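You operate a simulated robot arm through the tools that you are given. There is no shell and no other tool. Be economical: measure what you need, move in short steps, check, and stop when the job is done.

The job below is to be done with a simulated robot arm. You get a single attempt, and the scene is never put back.

Task
Put the plant label from the folding table on the board holder.

It is judged by the outcome, as a careful person would: the job done as asked, and still so three seconds after it is handed in. It fails if anything else is knocked over, pushed out of place, dropped, spilled or broken.

Robot
A 7-joint arm with a two-finger parallel gripper, fixed in place. Base frame: the origin is at the foot of the arm, x ahead of it, y to its left, z up; the work surface is at about z = 0. Units: m, rad, N and s.
With the tool pointing down near the work surface it reaches from about 0.24 to 0.62 m from the base axis. Its first joint turns from -1.152 to 1.152 rad. Payload 2.6 kg.
The tool frame sits at the grasp point between the pads (the TCP): z along the fingers, y along the line on which they close. The tips reach 0.03 m beyond it. The gripper opens to 0.094 m. The fingers are 0.028 m wide and 0.01 m thick; the gripper's body (0.05 by 0.096 m) begins 0.055 m behind the TCP.
Orientation is told as [roll, pitch, yaw] about the base's x, y, z axes, in that order, counted from this pose: with the fingers straight down and closing along the base's y, the tool's x points along the base's -x, its y along +y and its z along -z.

Tools
- The arm moves only by the tool apply_moves. Its argument "moves" is a list of rows, each a list of 7 numbers: the shift along the base's x, y, z in units of 50 mm (1.0 is 50 mm), then the turn, a rotation vector about the base's x, y, z in units of 5 degrees (1.0 is 5 degrees), then the finger opening in m, from 0 to 0.094. In form: [[dx, dy, dz, rx, ry, rz, gripper], ...]. A call has 1 to 10 rows; each row shifts and turns the commanded pose from where the row before left it. A call with a number of a shift or a turn outside -1 to 1 is refused whole. Rows are played at 5 a second. More than 0.05 m and 0.15 rad between two rows, or a gripper value outside its range, and nothing of the call is played. Where a pose cannot be reached the arm comes as near as it can. A force on the tool above 40 N (or 10 N above the force at the start of the call, whichever is more), or a blocked arm, ends the call early, and 0.2 s more pass. Each finger travels about 0.072 m/s and halts on what it meets, pressing with about 23 N; the grip force reading is that of the motor and also rises with nothing between the fingers. The clock runs only during rows and for 0.2 s after the last one: add rows that do not move to give the fingers time. It gives the time, the measured TCP pose, the force on the tool (base axes), the opening and the grip force at its end, in the units of the frame above (readings bear some noise), and new pictures: "pictures" is both (left out), scene, wrist or none.
- Cameras (640 x 400 px; columns grow to the right, rows downward): "scene" is fixed at [0.0423, 0.4353, 0.568]; the picture's right is [-0.69, -0.72, 0.00], its down [-0.47, 0.45, -0.76] and it looks along [0.54, -0.53, -0.65] (base axes); focal length 342 px, centre (320, 200). "wrist" rides on the gripper at [0.076, 0.014, -0.103] in the tool frame; the picture's right is [-0.18, 0.98, 0.00], its down [-0.75, -0.14, -0.64] and it looks along [-0.63, -0.12, 0.77] (tool axes); focal length 243 px, centre (320, 200). There is no depth. A picture from a camera that has moved, and an enlarged one, comes with that camera's place and axes in the base frame and with its lens. The place of the scene camera against the robot may be out by one fixed shift of up to 0.018 m in any direction.
- enlarge(camera, box): a new picture of the part [left, top, right, bottom] of that camera's present view, enlarged. No time passes.
- finish_job(): hands the job in; it is judged then, once.

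Go step by step. Nothing tells you positions but the pictures and the camera data: compare them with the known pose of the tool, close in by small moves and look again before you grip or let go. The budget is 90 turns and 200 pictures, counting those below and the enlarged ones. Unless the task says otherwise, let go and move clear before handing in, and close with one line.

The tools are called after "Emit:" as name(argument=value, ...) on one line, values as JSON. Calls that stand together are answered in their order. apply_moves: Moves the arm, as the interface text tells. Its arguments: {"type":"object","properties":{"moves":{"type":"array","items":{"type":"array","items":{"type":"number"}}},"pictures":{"type":"string","enum":["both","scene","wrist","none"]}},"required":["moves"]} The other tools are called the same way: enlarge (camera, box) takes an enlarged picture of a part of a camera's view; finish_job () hands the job in.

At the start:

```text
t: 0.0
position: [0.3361, 0.0473, 0.2759]
ee_rot: [0.002, 0.0, 0.001]
ft_force: [-0.3, 0.1, -0.2]
width: 0.094
gripper_force: 0.1
```

scene: 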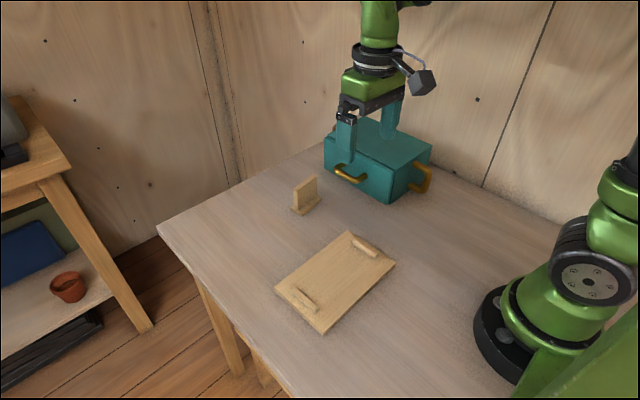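
wrist: 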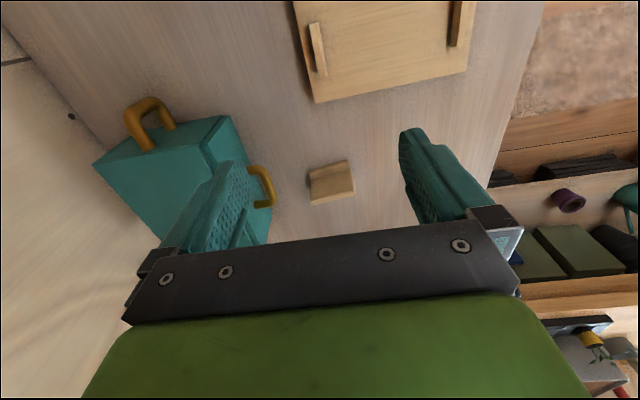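

I see a teal box with handles, a small L-shaped wooden piece, and a board with two rails. I'll enlarge to tell which is the label and which is the holder.

Emit:
enlarge(camera="scene", box=[240, 110, 440, 350])

Emit:
enlarge(camera="wrist", box=[240, 0, 520, 220])

Emit:
enlarge(camera="wrist", box=[480, 150, 640, 400])

```text
1.67 times, centred on (340, 230) of scene
camera zoom: at [0.0423, 0.4353, 0.568], right [-0.69, -0.72, 0.0], down [-0.47, 0.45, -0.76], along [0.54, -0.53, -0.65], focal length 569 px, centre (287, 150)
```

zoom: 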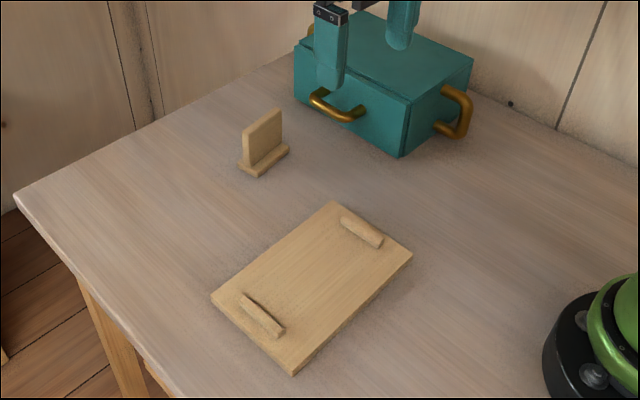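

```text
1.82 times, centred on (380, 110) of wrist
camera zoom: at [0.2593, 0.0596, 0.378], right [0.18, 0.98, 0.0], down [0.75, -0.14, 0.64], along [0.63, -0.12, -0.77], focal length 441 px, centre (211, 364)
```

zoom: 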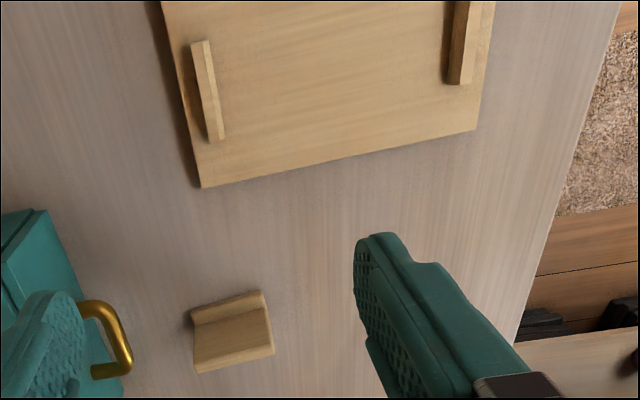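

```text
1.60 times, centred on (560, 275) of wrist
camera zoom: at [0.2593, 0.0596, 0.378], right [0.18, 0.98, 0.0], down [0.75, -0.14, 0.64], along [0.63, -0.12, -0.77], focal length 388 px, centre (-64, 80)
```

zoom: 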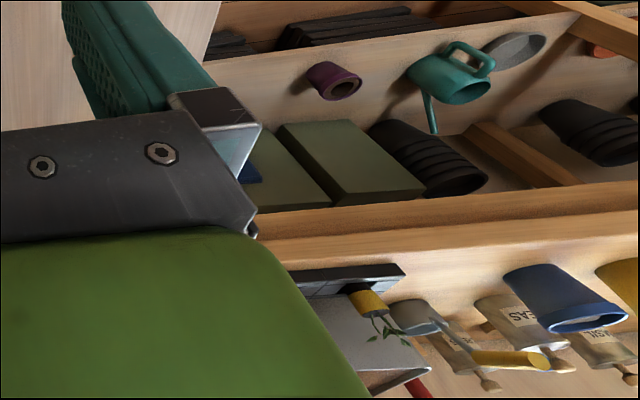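

The small upright plate on a foot, at about (0.53, 0.03), should be the label. The flat board with rails, centred near (0.317, 0.115), should be the board holder. The plate's face is normal to x, so I'll turn the tool by 90° while moving above the label.

Emit:
apply_moves(moves=[[0.2, 0, 0, 0, 0, -1, 0.094], [0.2, 0, 0, 0, 0, -1, 0.094], [0.2, 0, 0, 0, 0, -1, 0.094], [0.2, 0, 0, 0, 0, -1, 0.094], [0.2, 0, 0, 0, 0, -1, 0.094], [0.2, 0, 0, 0, 0, -1, 0.094], [0.2, 0, 0, 0, 0, -1, 0.094], [0.2, 0, 0, 0, 0, -1, 0.094], [0.2, 0, 0, 0, 0, -1, 0.094]], pictures="none")

Emit:
apply_moves(moves=[[0.2, 0, 0, 0, 0, -1, 0.094], [0.2, 0, 0, 0, 0, -1, 0.094], [0.2, 0, 0, 0, 0, -1, 0.094], [0.2, 0, 0, 0, 0, -1, 0.094], [0.2, 0, 0, 0, 0, -1, 0.094], [0.2, 0, 0, 0, 0, -1, 0.094], [0.2, 0, 0, 0, 0, -1, 0.094], [0.2, 0, 0, 0, 0, -1, 0.094], [0.2, 0, 0, 0, 0, -1, 0.094]])

```text
t: 2.0
position: [0.4272, 0.0459, 0.2766]
ee_rot: [0.0, 0.0, -0.787]
ft_force: [-0.4, -0.2, 0.4]
width: 0.0939
gripper_force: 0.0
```

```text
t: 4.0
position: [0.514, 0.046, 0.2763]
ee_rot: [0.001, -0.001, -1.571]
ft_force: [-0.2, -1.4, -0.7]
width: 0.094
gripper_force: 0.1
camera wrist: at [0.5287, 0.1212, 0.3788], right [0.98, -0.18, 0.0], down [-0.14, -0.75, 0.64], along [-0.12, -0.63, -0.77], focal length 243 px, centre (320, 200)
```

scene: 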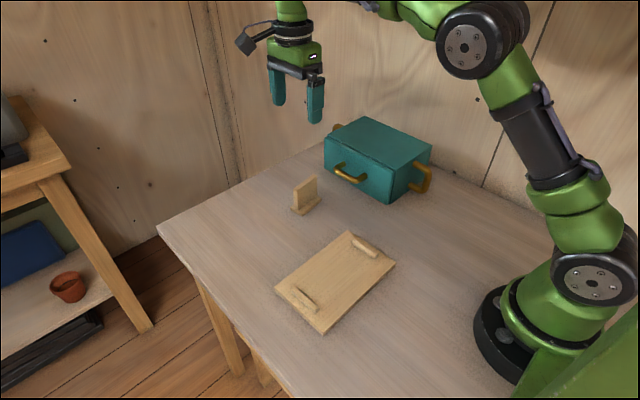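
wrist: 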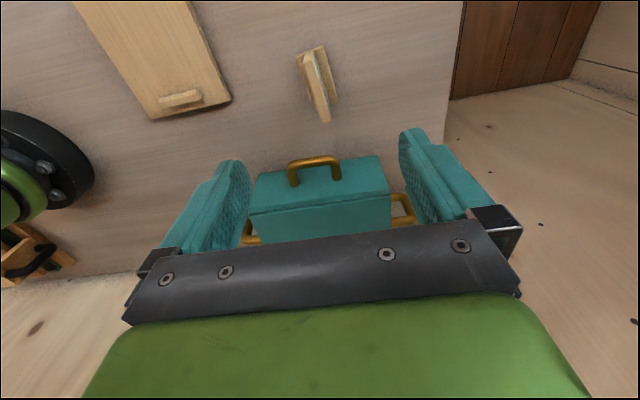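

Emit:
enlarge(camera="wrist", box=[270, 30, 366, 135])

Emit:
enlarge(camera="scene", box=[260, 160, 356, 220])

```text
3.81 times, centred on (318, 82) of wrist
camera zoom: at [0.5287, 0.1212, 0.3788], right [0.98, -0.18, 0.0], down [-0.14, -0.75, 0.64], along [-0.12, -0.63, -0.77], focal length 924 px, centre (328, 648)
```

zoom: 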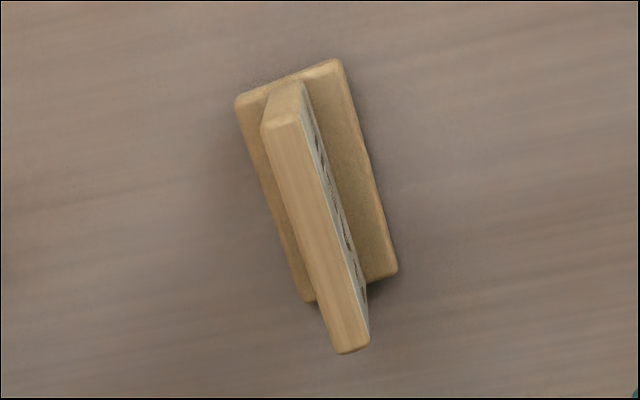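

```text
6.67 times, centred on (308, 190) of scene
camera zoom: at [0.0422, 0.4353, 0.568], right [-0.69, -0.72, 0.0], down [-0.47, 0.45, -0.76], along [0.54, -0.53, -0.65], focal length 2278 px, centre (400, 267)
```

zoom: 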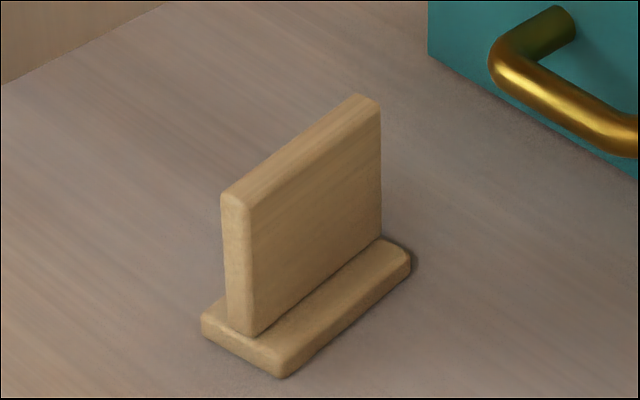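

The label stands upright on a 36 x 72 mm foot, centred near (0.509, 0.034) and about 63 mm high, turned by about +7°. I'll align with it and come down to z ≈ 0.13 for a check.

Emit:
apply_moves(moves=[[-0.06, -0.12, 0, 0, 0, 0.7, 0.094], [-0.06, -0.12, 0, 0, 0, 0.7, 0.094], [0, 0, -0.9, 0, 0, 0, 0.094], [0, 0, -0.9, 0, 0, 0, 0.094], [0, 0, -0.9, 0, 0, 0, 0.094], [0, 0, 0, 0, 0, 0, 0.094]])

```text
t: 5.4
position: [0.511, 0.0325, 0.1406]
ee_rot: [0.0, 0.0, -1.449]
ft_force: [0.1, -0.4, -0.9]
width: 0.0942
gripper_force: 0.0
camera wrist: at [0.515, 0.1087, 0.2432], right [1.0, -0.06, 0.0], down [-0.05, -0.77, 0.64], along [-0.04, -0.64, -0.77], focal length 243 px, centre (320, 200)
```

scene: 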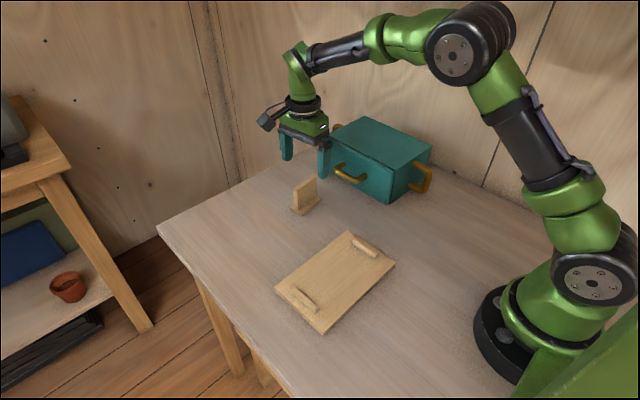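
wrist: 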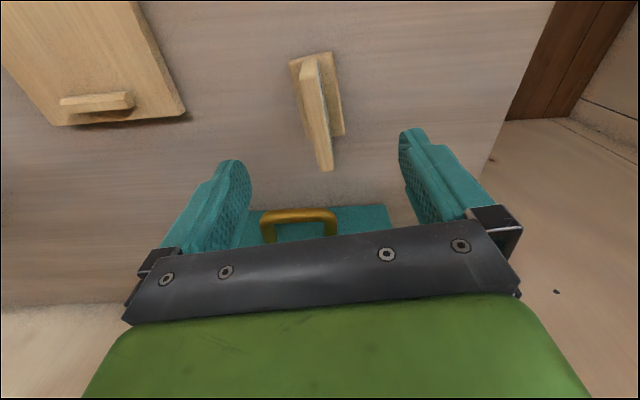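

The fingers straddle the plate, centred at about (0.509, 0.036). I'll make a small correction and go down to z ≈ 0.05, tips just above the foot.

Emit:
apply_moves(moves=[[-0.04, 0.07, 0, 0, 0, 0.25, 0.094], [0, 0, -0.6, 0, 0, 0, 0.094], [0, 0, -0.6, 0, 0, 0, 0.094], [0, 0, -0.6, 0, 0, 0, 0.094], [0, 0, 0, 0, 0, 0, 0.094]])

Emit:
enlarge(camera="scene", box=[250, 140, 378, 220])

```text
t: 6.6
position: [0.5091, 0.0373, 0.049]
ee_rot: [0.0, 0.001, -1.424]
ft_force: [-0.8, -0.1, -0.2]
width: 0.0941
gripper_force: 0.0
camera wrist: at [0.5118, 0.1137, 0.152], right [1.0, -0.04, 0.0], down [-0.03, -0.77, 0.64], along [-0.03, -0.64, -0.77], focal length 243 px, centre (320, 200)
```

scene: 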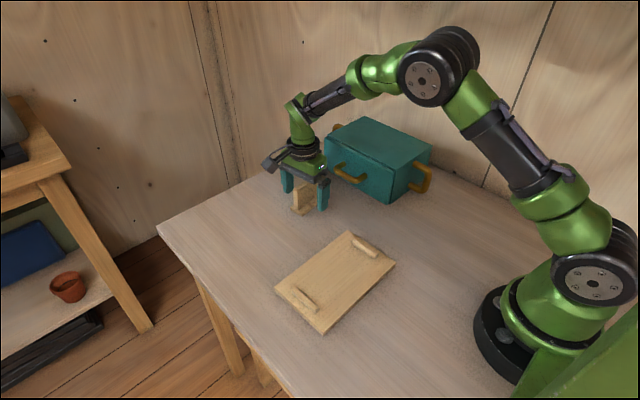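
wrist: 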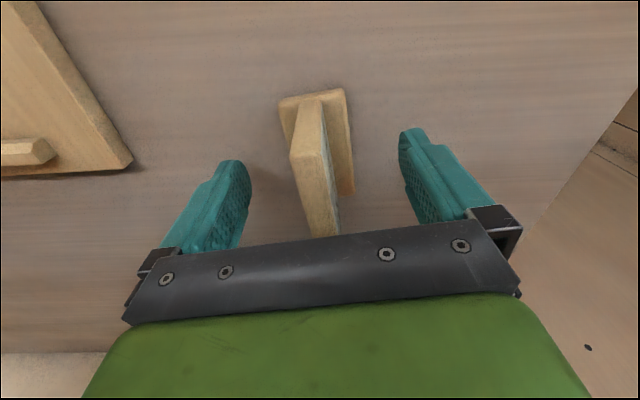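

```text
5.00 times, centred on (314, 180) of scene
camera zoom: at [0.0423, 0.4353, 0.568], right [-0.69, -0.72, 0.0], down [-0.47, 0.45, -0.76], along [0.54, -0.53, -0.65], focal length 1708 px, centre (350, 300)
```

zoom: 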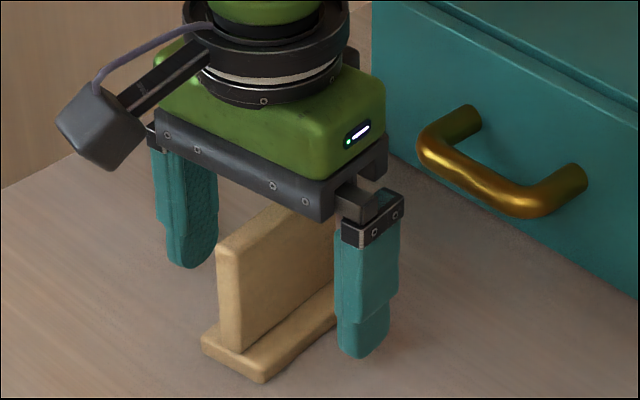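

The fingers straddle the plate evenly, with the tips above the foot. Closing now.

Emit:
apply_moves(moves=[[0, 0, 0, 0, 0, 0, 0.07], [0, 0, 0, 0, 0, 0, 0.05], [0, 0, 0, 0, 0, 0, 0.035], [0, 0, 0, 0, 0, 0, 0.025], [0, 0, 0, 0, 0, 0, 0.018], [0, 0, 0, 0, 0, 0, 0.01], [0, 0, 0, 0, 0, 0, 0.0], [0, 0, 0, 0, 0, 0, 0.0]])

Emit:
enlarge(camera="scene", box=[250, 140, 378, 220])

```text
t: 8.4
position: [0.5092, 0.0398, 0.0493]
ee_rot: [0.0, 0.0, -1.425]
ft_force: [-0.3, -0.3, 0.4]
width: 0.0167
gripper_force: 22.9
camera wrist: at [0.5117, 0.1137, 0.1523], right [1.0, -0.04, 0.0], down [-0.03, -0.77, 0.64], along [-0.03, -0.64, -0.77], focal length 243 px, centre (320, 200)
```

scene: 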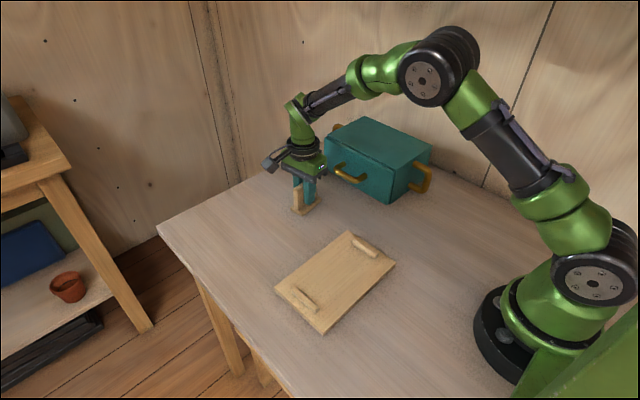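
wrist: 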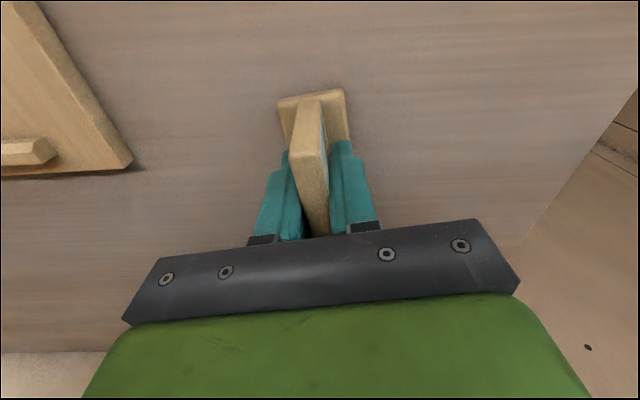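

```text
5.00 times, centred on (314, 180) of scene
camera zoom: at [0.0423, 0.4353, 0.568], right [-0.69, -0.72, 0.0], down [-0.47, 0.45, -0.76], along [0.54, -0.53, -0.65], focal length 1708 px, centre (350, 300)
```

zoom: 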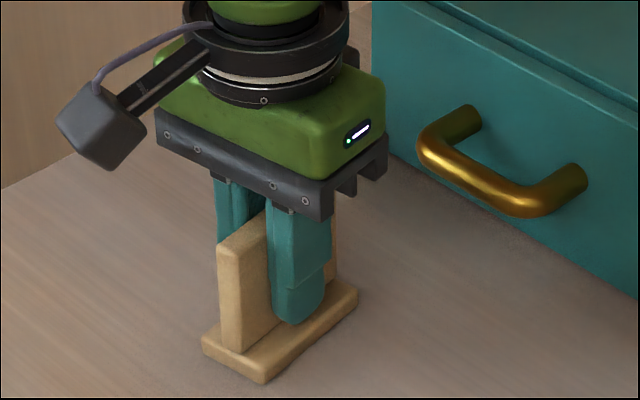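

The plate is gripped (width 16.7 mm, force about 23 N). I'll lift it 0.12 m, straight up, and then carry it above the board.

Emit:
apply_moves(moves=[[0, 0, 0.3, 0, 0, 0, 0.0], [0, 0, 0.5, 0, 0, 0, 0.0], [0, 0, 0.8, 0, 0, 0, 0.0], [0, 0, 0.8, 0, 0, 0, 0.0], [-0.64, 0.256, 0, 0, 0, 0, 0.0], [-0.64, 0.256, 0, 0, 0, 0, 0.0], [-0.64, 0.256, 0, 0, 0, 0, 0.0], [0, 0, 0, 0, 0, 0, 0.0]])

Emit:
enlarge(camera="wrist", box=[0, 0, 400, 250])

```text
t: 10.2
position: [0.4135, 0.076, 0.1708]
ee_rot: [-0.001, 0.001, -1.425]
ft_force: [-0.1, 0.1, -0.6]
width: 0.0169
gripper_force: 23.0
camera wrist: at [0.4156, 0.1523, 0.2737], right [1.0, -0.04, 0.0], down [-0.03, -0.77, 0.64], along [-0.03, -0.64, -0.77], focal length 243 px, centre (320, 200)
```

scene: 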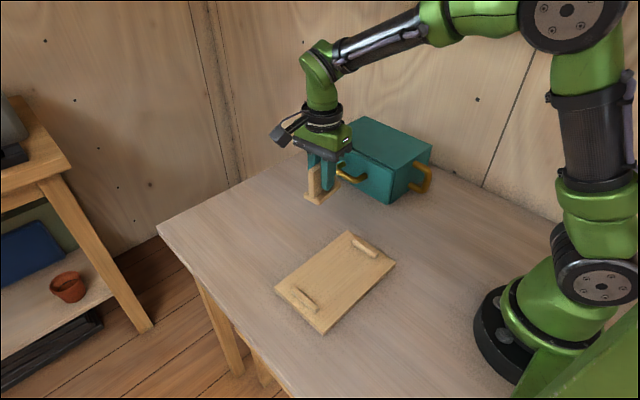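
wrist: 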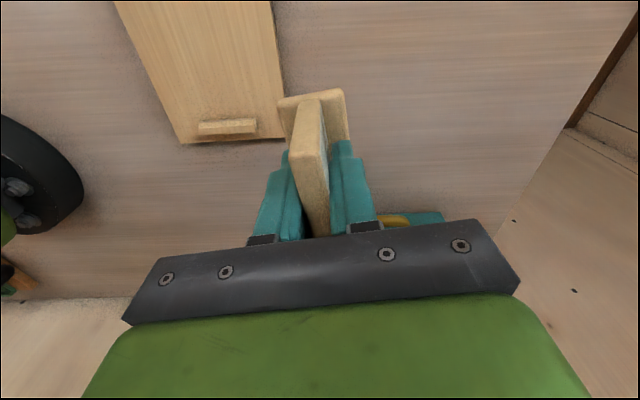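

```text
1.60 times, centred on (200, 125) of wrist
camera zoom: at [0.4156, 0.1523, 0.2737], right [1.0, -0.04, 0.0], down [-0.03, -0.77, 0.64], along [-0.03, -0.64, -0.77], focal length 388 px, centre (512, 320)
```

zoom: 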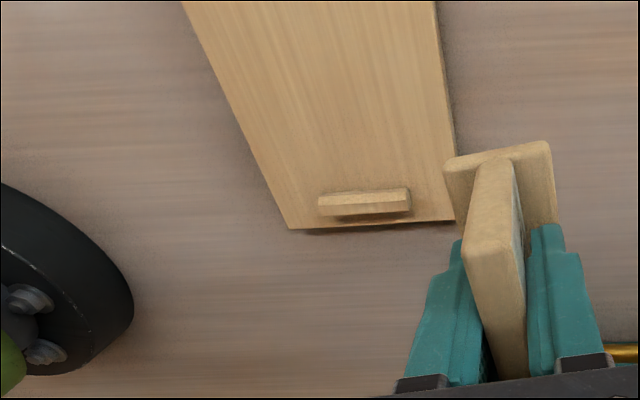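

The board spans about x 0.244–0.368 and y 0.029–0.245 and is nearly axis-aligned, with its centre near (0.307, 0.137). I'll carry the label above the centre and line it up.

Emit:
apply_moves(moves=[[-0.53, 0.31, 0, 0, 0, -0.36, 0.0], [-0.53, 0.31, 0, 0, 0, -0.36, 0.0], [-0.53, 0.31, 0, 0, 0, -0.35, 0.0], [-0.54, 0.31, 0, 0, 0, -0.35, 0.0], [0, 0, -0.6, 0, 0, 0, 0.0], [0, 0, 0, 0, 0, 0, 0.0]])

Emit:
enlarge(camera="scene", box=[240, 180, 432, 340])

```text
t: 11.6
position: [0.3076, 0.1384, 0.1383]
ee_rot: [0.0, 0.0, -1.552]
ft_force: [-0.1, 0.3, -0.4]
width: 0.0168
gripper_force: 23.1
camera wrist: at [0.32, 0.2126, 0.2405], right [0.99, -0.16, 0.0], down [-0.13, -0.76, 0.64], along [-0.11, -0.63, -0.77], focal length 243 px, centre (320, 200)
```

scene: 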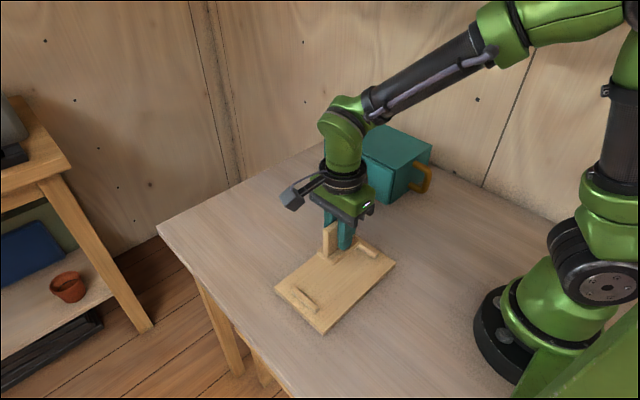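
wrist: 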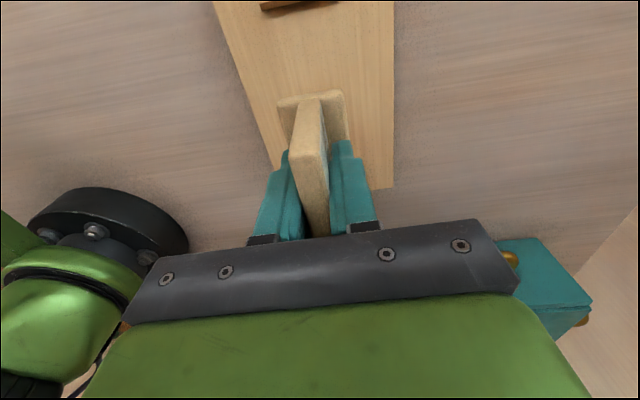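

```text
2.50 times, centred on (336, 260) of scene
camera zoom: at [0.0422, 0.4353, 0.568], right [-0.69, -0.72, 0.0], down [-0.47, 0.45, -0.76], along [0.54, -0.53, -0.65], focal length 854 px, centre (280, 50)
```

zoom: 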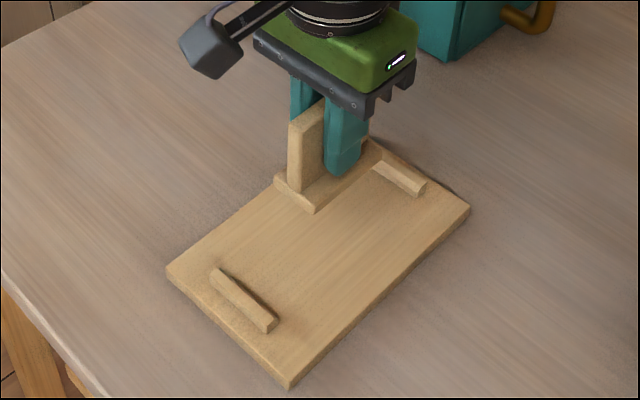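

The label is over the middle between the rails. I'll come down to just above the board and take a look.

Emit:
apply_moves(moves=[[0, 0, -0.5, 0, 0, 0, 0.0], [0, 0, -0.5, 0, 0, 0, 0.0], [0, 0, -0.2, 0, 0, 0, 0.0], [0, 0, 0, 0, 0, 0, 0.0]])

Emit:
enlarge(camera="scene", box=[260, 200, 420, 340])

```text
t: 12.6
position: [0.3073, 0.1397, 0.0778]
ee_rot: [0.0, 0.001, -1.551]
ft_force: [-0.8, -0.3, -0.2]
width: 0.0166
gripper_force: 23.0
camera wrist: at [0.3193, 0.2141, 0.1815], right [0.99, -0.16, 0.0], down [-0.13, -0.76, 0.64], along [-0.11, -0.63, -0.77], focal length 243 px, centre (320, 200)
```

scene: 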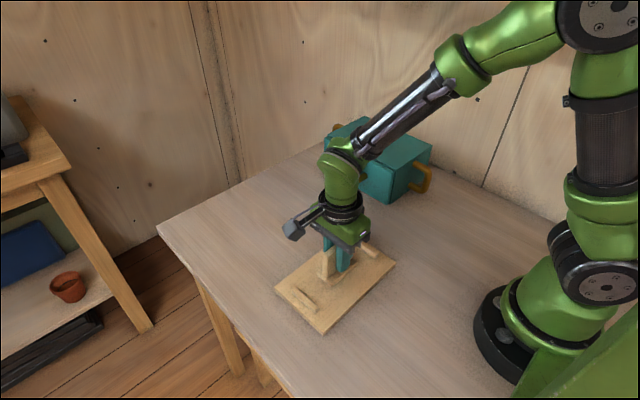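
wrist: 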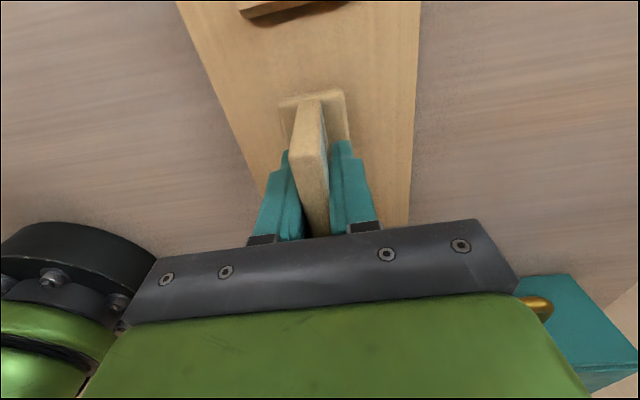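

```text
2.86 times, centred on (340, 270) of scene
camera zoom: at [0.0423, 0.4353, 0.568], right [-0.69, -0.72, 0.0], down [-0.47, 0.45, -0.76], along [0.54, -0.53, -0.65], focal length 976 px, centre (263, 0)
```

zoom: 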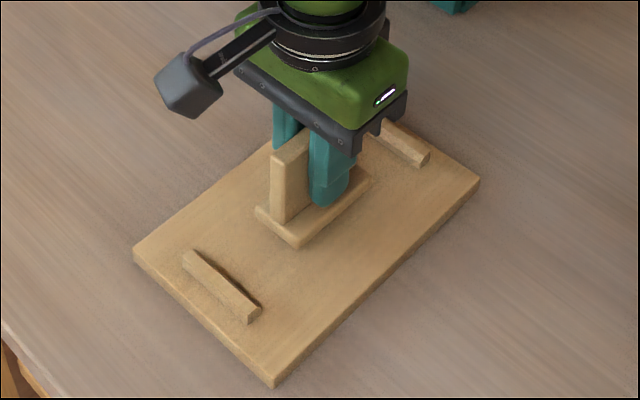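

Still hovering slightly above the board and well clear of the rails. I'll come down in 2 mm steps and watch the force.

Emit:
apply_moves(moves=[[0, 0, -0.06, 0, 0, 0, 0.0], [0, 0, -0.06, 0, 0, 0, 0.0], [0, 0, -0.04, 0, 0, 0, 0.0], [0, 0, 0, 0, 0, 0, 0.0]], pictures="none")

Emit:
apply_moves(moves=[[0, 0, -0.04, 0, 0, 0, 0.0], [0, 0, -0.04, 0, 0, 0, 0.0], [0, 0, 0, 0, 0, 0, 0.0]], pictures="scene")

Emit:
enlarge(camera="scene", box=[290, 225, 386, 285])

```text
t: 13.6
position: [0.3069, 0.137, 0.0706]
ee_rot: [0.001, -0.001, -1.549]
ft_force: [0.7, -0.6, -0.1]
width: 0.0166
gripper_force: 22.5
```

```text
t: 14.4
position: [0.3071, 0.1395, 0.0676]
ee_rot: [0.0, 0.0, -1.549]
ft_force: [1.1, -0.2, -0.9]
width: 0.0166
gripper_force: 23.0
```

scene: 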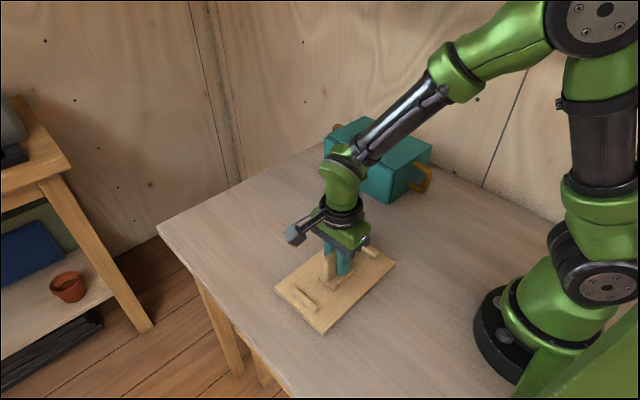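

```text
6.67 times, centred on (338, 255) of scene
camera zoom: at [0.0423, 0.4353, 0.568], right [-0.69, -0.72, 0.0], down [-0.47, 0.45, -0.76], along [0.54, -0.53, -0.65], focal length 2278 px, centre (200, -167)
```

zoom: 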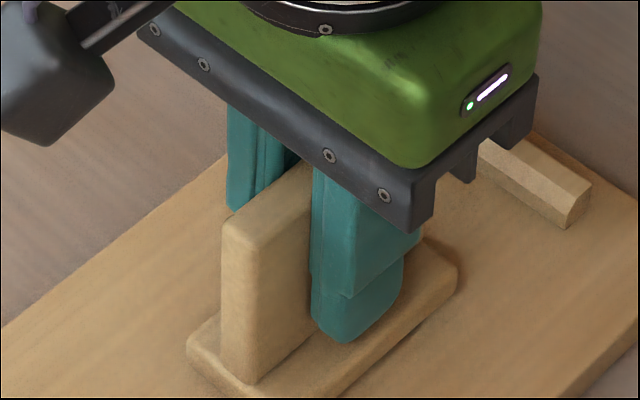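

No contact yet at z ≈ 0.067. I'll continue in small steps.

Emit:
apply_moves(moves=[[0, 0, -0.04, 0, 0, 0, 0.0], [0, 0, 0, 0, 0, 0, 0.0]], pictures="none")

Emit:
apply_moves(moves=[[0, 0, -0.04, 0, 0, 0, 0.0], [0, 0, 0, 0, 0, 0, 0.0]], pictures="none")

```text
t: 15.0
position: [0.3052, 0.1389, 0.0652]
ee_rot: [0.0, 0.002, -1.549]
ft_force: [-0.6, 0.2, 0.0]
width: 0.0165
gripper_force: 23.0
```

```text
t: 15.6
position: [0.3064, 0.1377, 0.0647]
ee_rot: [0.0, 0.0, -1.55]
ft_force: [-1.2, 0.3, -0.4]
width: 0.0165
gripper_force: 22.5
```

Emit:
apply_moves(moves=[[0, 0, -0.03, 0, 0, 0, 0.0], [0, 0, 0, 0, 0, 0, 0.0]], pictures="none")

Emit:
enlarge(camera="scene", box=[290, 240, 386, 300])

```text
t: 16.2
position: [0.3056, 0.1391, 0.0619]
ee_rot: [0.002, 0.002, -1.551]
ft_force: [-7.2, -2.7, 21.3]
width: 0.0164
gripper_force: 22.9
```

```text
6.67 times, centred on (338, 270) of scene
camera zoom: at [0.0422, 0.4352, 0.5681], right [-0.69, -0.72, 0.0], down [-0.47, 0.45, -0.76], along [0.54, -0.53, -0.65], focal length 2278 px, centre (200, -267)
```

zoom: 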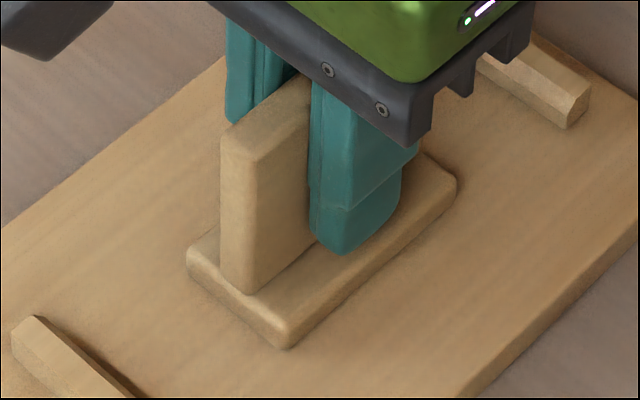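

The foot is in contact, with about 21 N up. I'll ease off by about 1 mm and open the fingers.

Emit:
apply_moves(moves=[[0, 0, 0.02, 0, 0, 0, 0.0], [0, 0, 0, 0, 0, 0, 0.0], [0, 0, 0, 0, 0, 0, 0.02], [0, 0, 0, 0, 0, 0, 0.03], [0, 0, 0, 0, 0, 0, 0.05], [0, 0, 0, 0, 0, 0, 0.06], [0, 0, 0, 0, 0, 0, 0.06]])

Emit:
enlarge(camera="scene", box=[290, 240, 386, 300])

```text
t: 17.8
position: [0.3043, 0.1387, 0.064]
ee_rot: [0.0, 0.0, -1.549]
ft_force: [0.2, 0.3, -1.0]
width: 0.0601
gripper_force: 0.1
camera wrist: at [0.3171, 0.2136, 0.1663], right [0.99, -0.16, 0.0], down [-0.13, -0.76, 0.64], along [-0.1, -0.63, -0.77], focal length 243 px, centre (320, 200)
```

scene: 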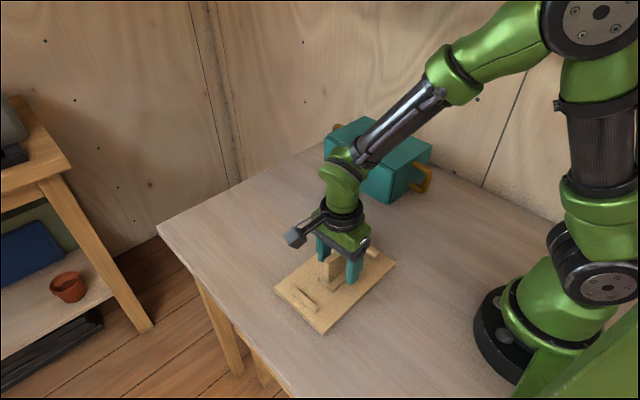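
wrist: 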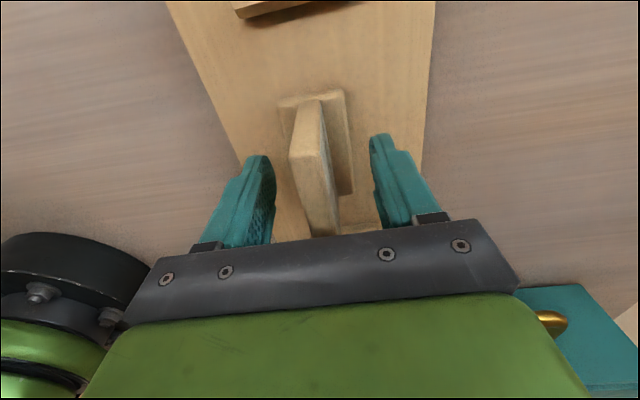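

```text
6.67 times, centred on (338, 270) of scene
camera zoom: at [0.0423, 0.4353, 0.568], right [-0.69, -0.72, 0.0], down [-0.47, 0.45, -0.76], along [0.54, -0.53, -0.65], focal length 2278 px, centre (200, -267)
```

zoom: 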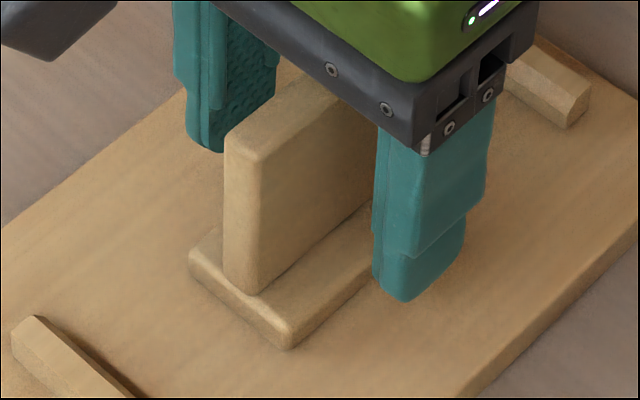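

The label stands upright on the board and the fingers are clear of it. I'll go straight up.

Emit:
apply_moves(moves=[[0, 0, 0.4, 0, 0, 0, 0.06], [0, 0, 0.8, 0, 0, 0, 0.06], [0, 0, 0.9, 0, 0, 0, 0.06], [0, 0, 0.9, 0, 0, 0, 0.06], [0, 0, 0, 0, 0, 0, 0.06]])

Emit:
enlarge(camera="scene", box=[260, 200, 420, 340])

```text
t: 19.0
position: [0.3033, 0.1384, 0.2137]
ee_rot: [0.001, 0.0, -1.551]
ft_force: [0.1, 0.6, -0.1]
width: 0.0602
gripper_force: 0.1
camera wrist: at [0.316, 0.2133, 0.316], right [0.99, -0.16, 0.0], down [-0.13, -0.76, 0.64], along [-0.1, -0.63, -0.77], focal length 243 px, centre (320, 200)
```

scene: 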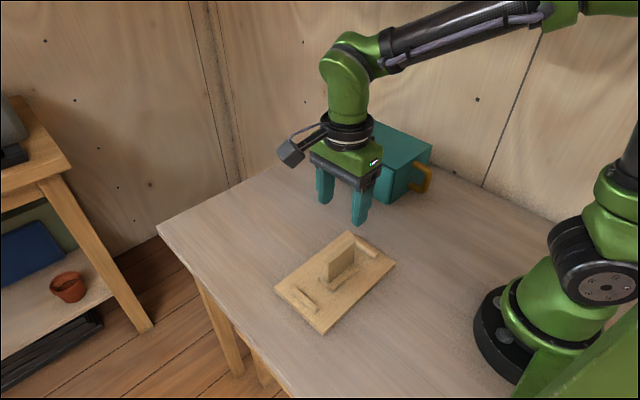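
wrist: 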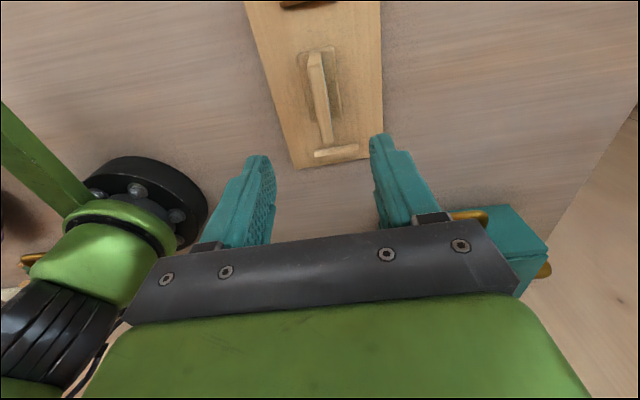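

```text
2.86 times, centred on (340, 270) of scene
camera zoom: at [0.0423, 0.4353, 0.568], right [-0.69, -0.72, 0.0], down [-0.47, 0.45, -0.76], along [0.54, -0.53, -0.65], focal length 976 px, centre (263, 0)
```

zoom: 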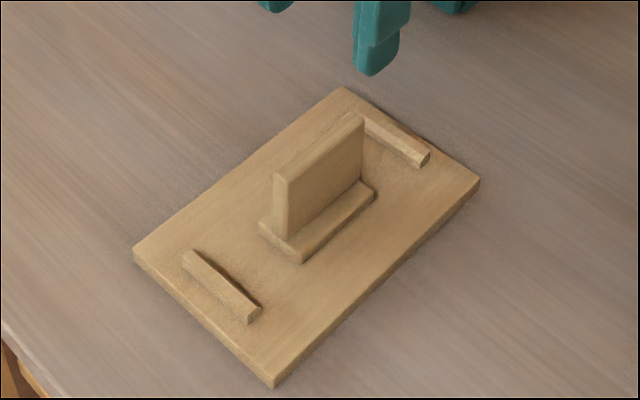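

The label stands upright in the middle of the board, between the rails. The board hasn't moved and the arm is clear, so I'm handing in.

Emit:
finish_job()

```text
The job is handed in.
```

The plant label is standing upright on the board holder, between its two rails; the arm let go and moved clear before I handed the job in, and nothing else was disturbed.
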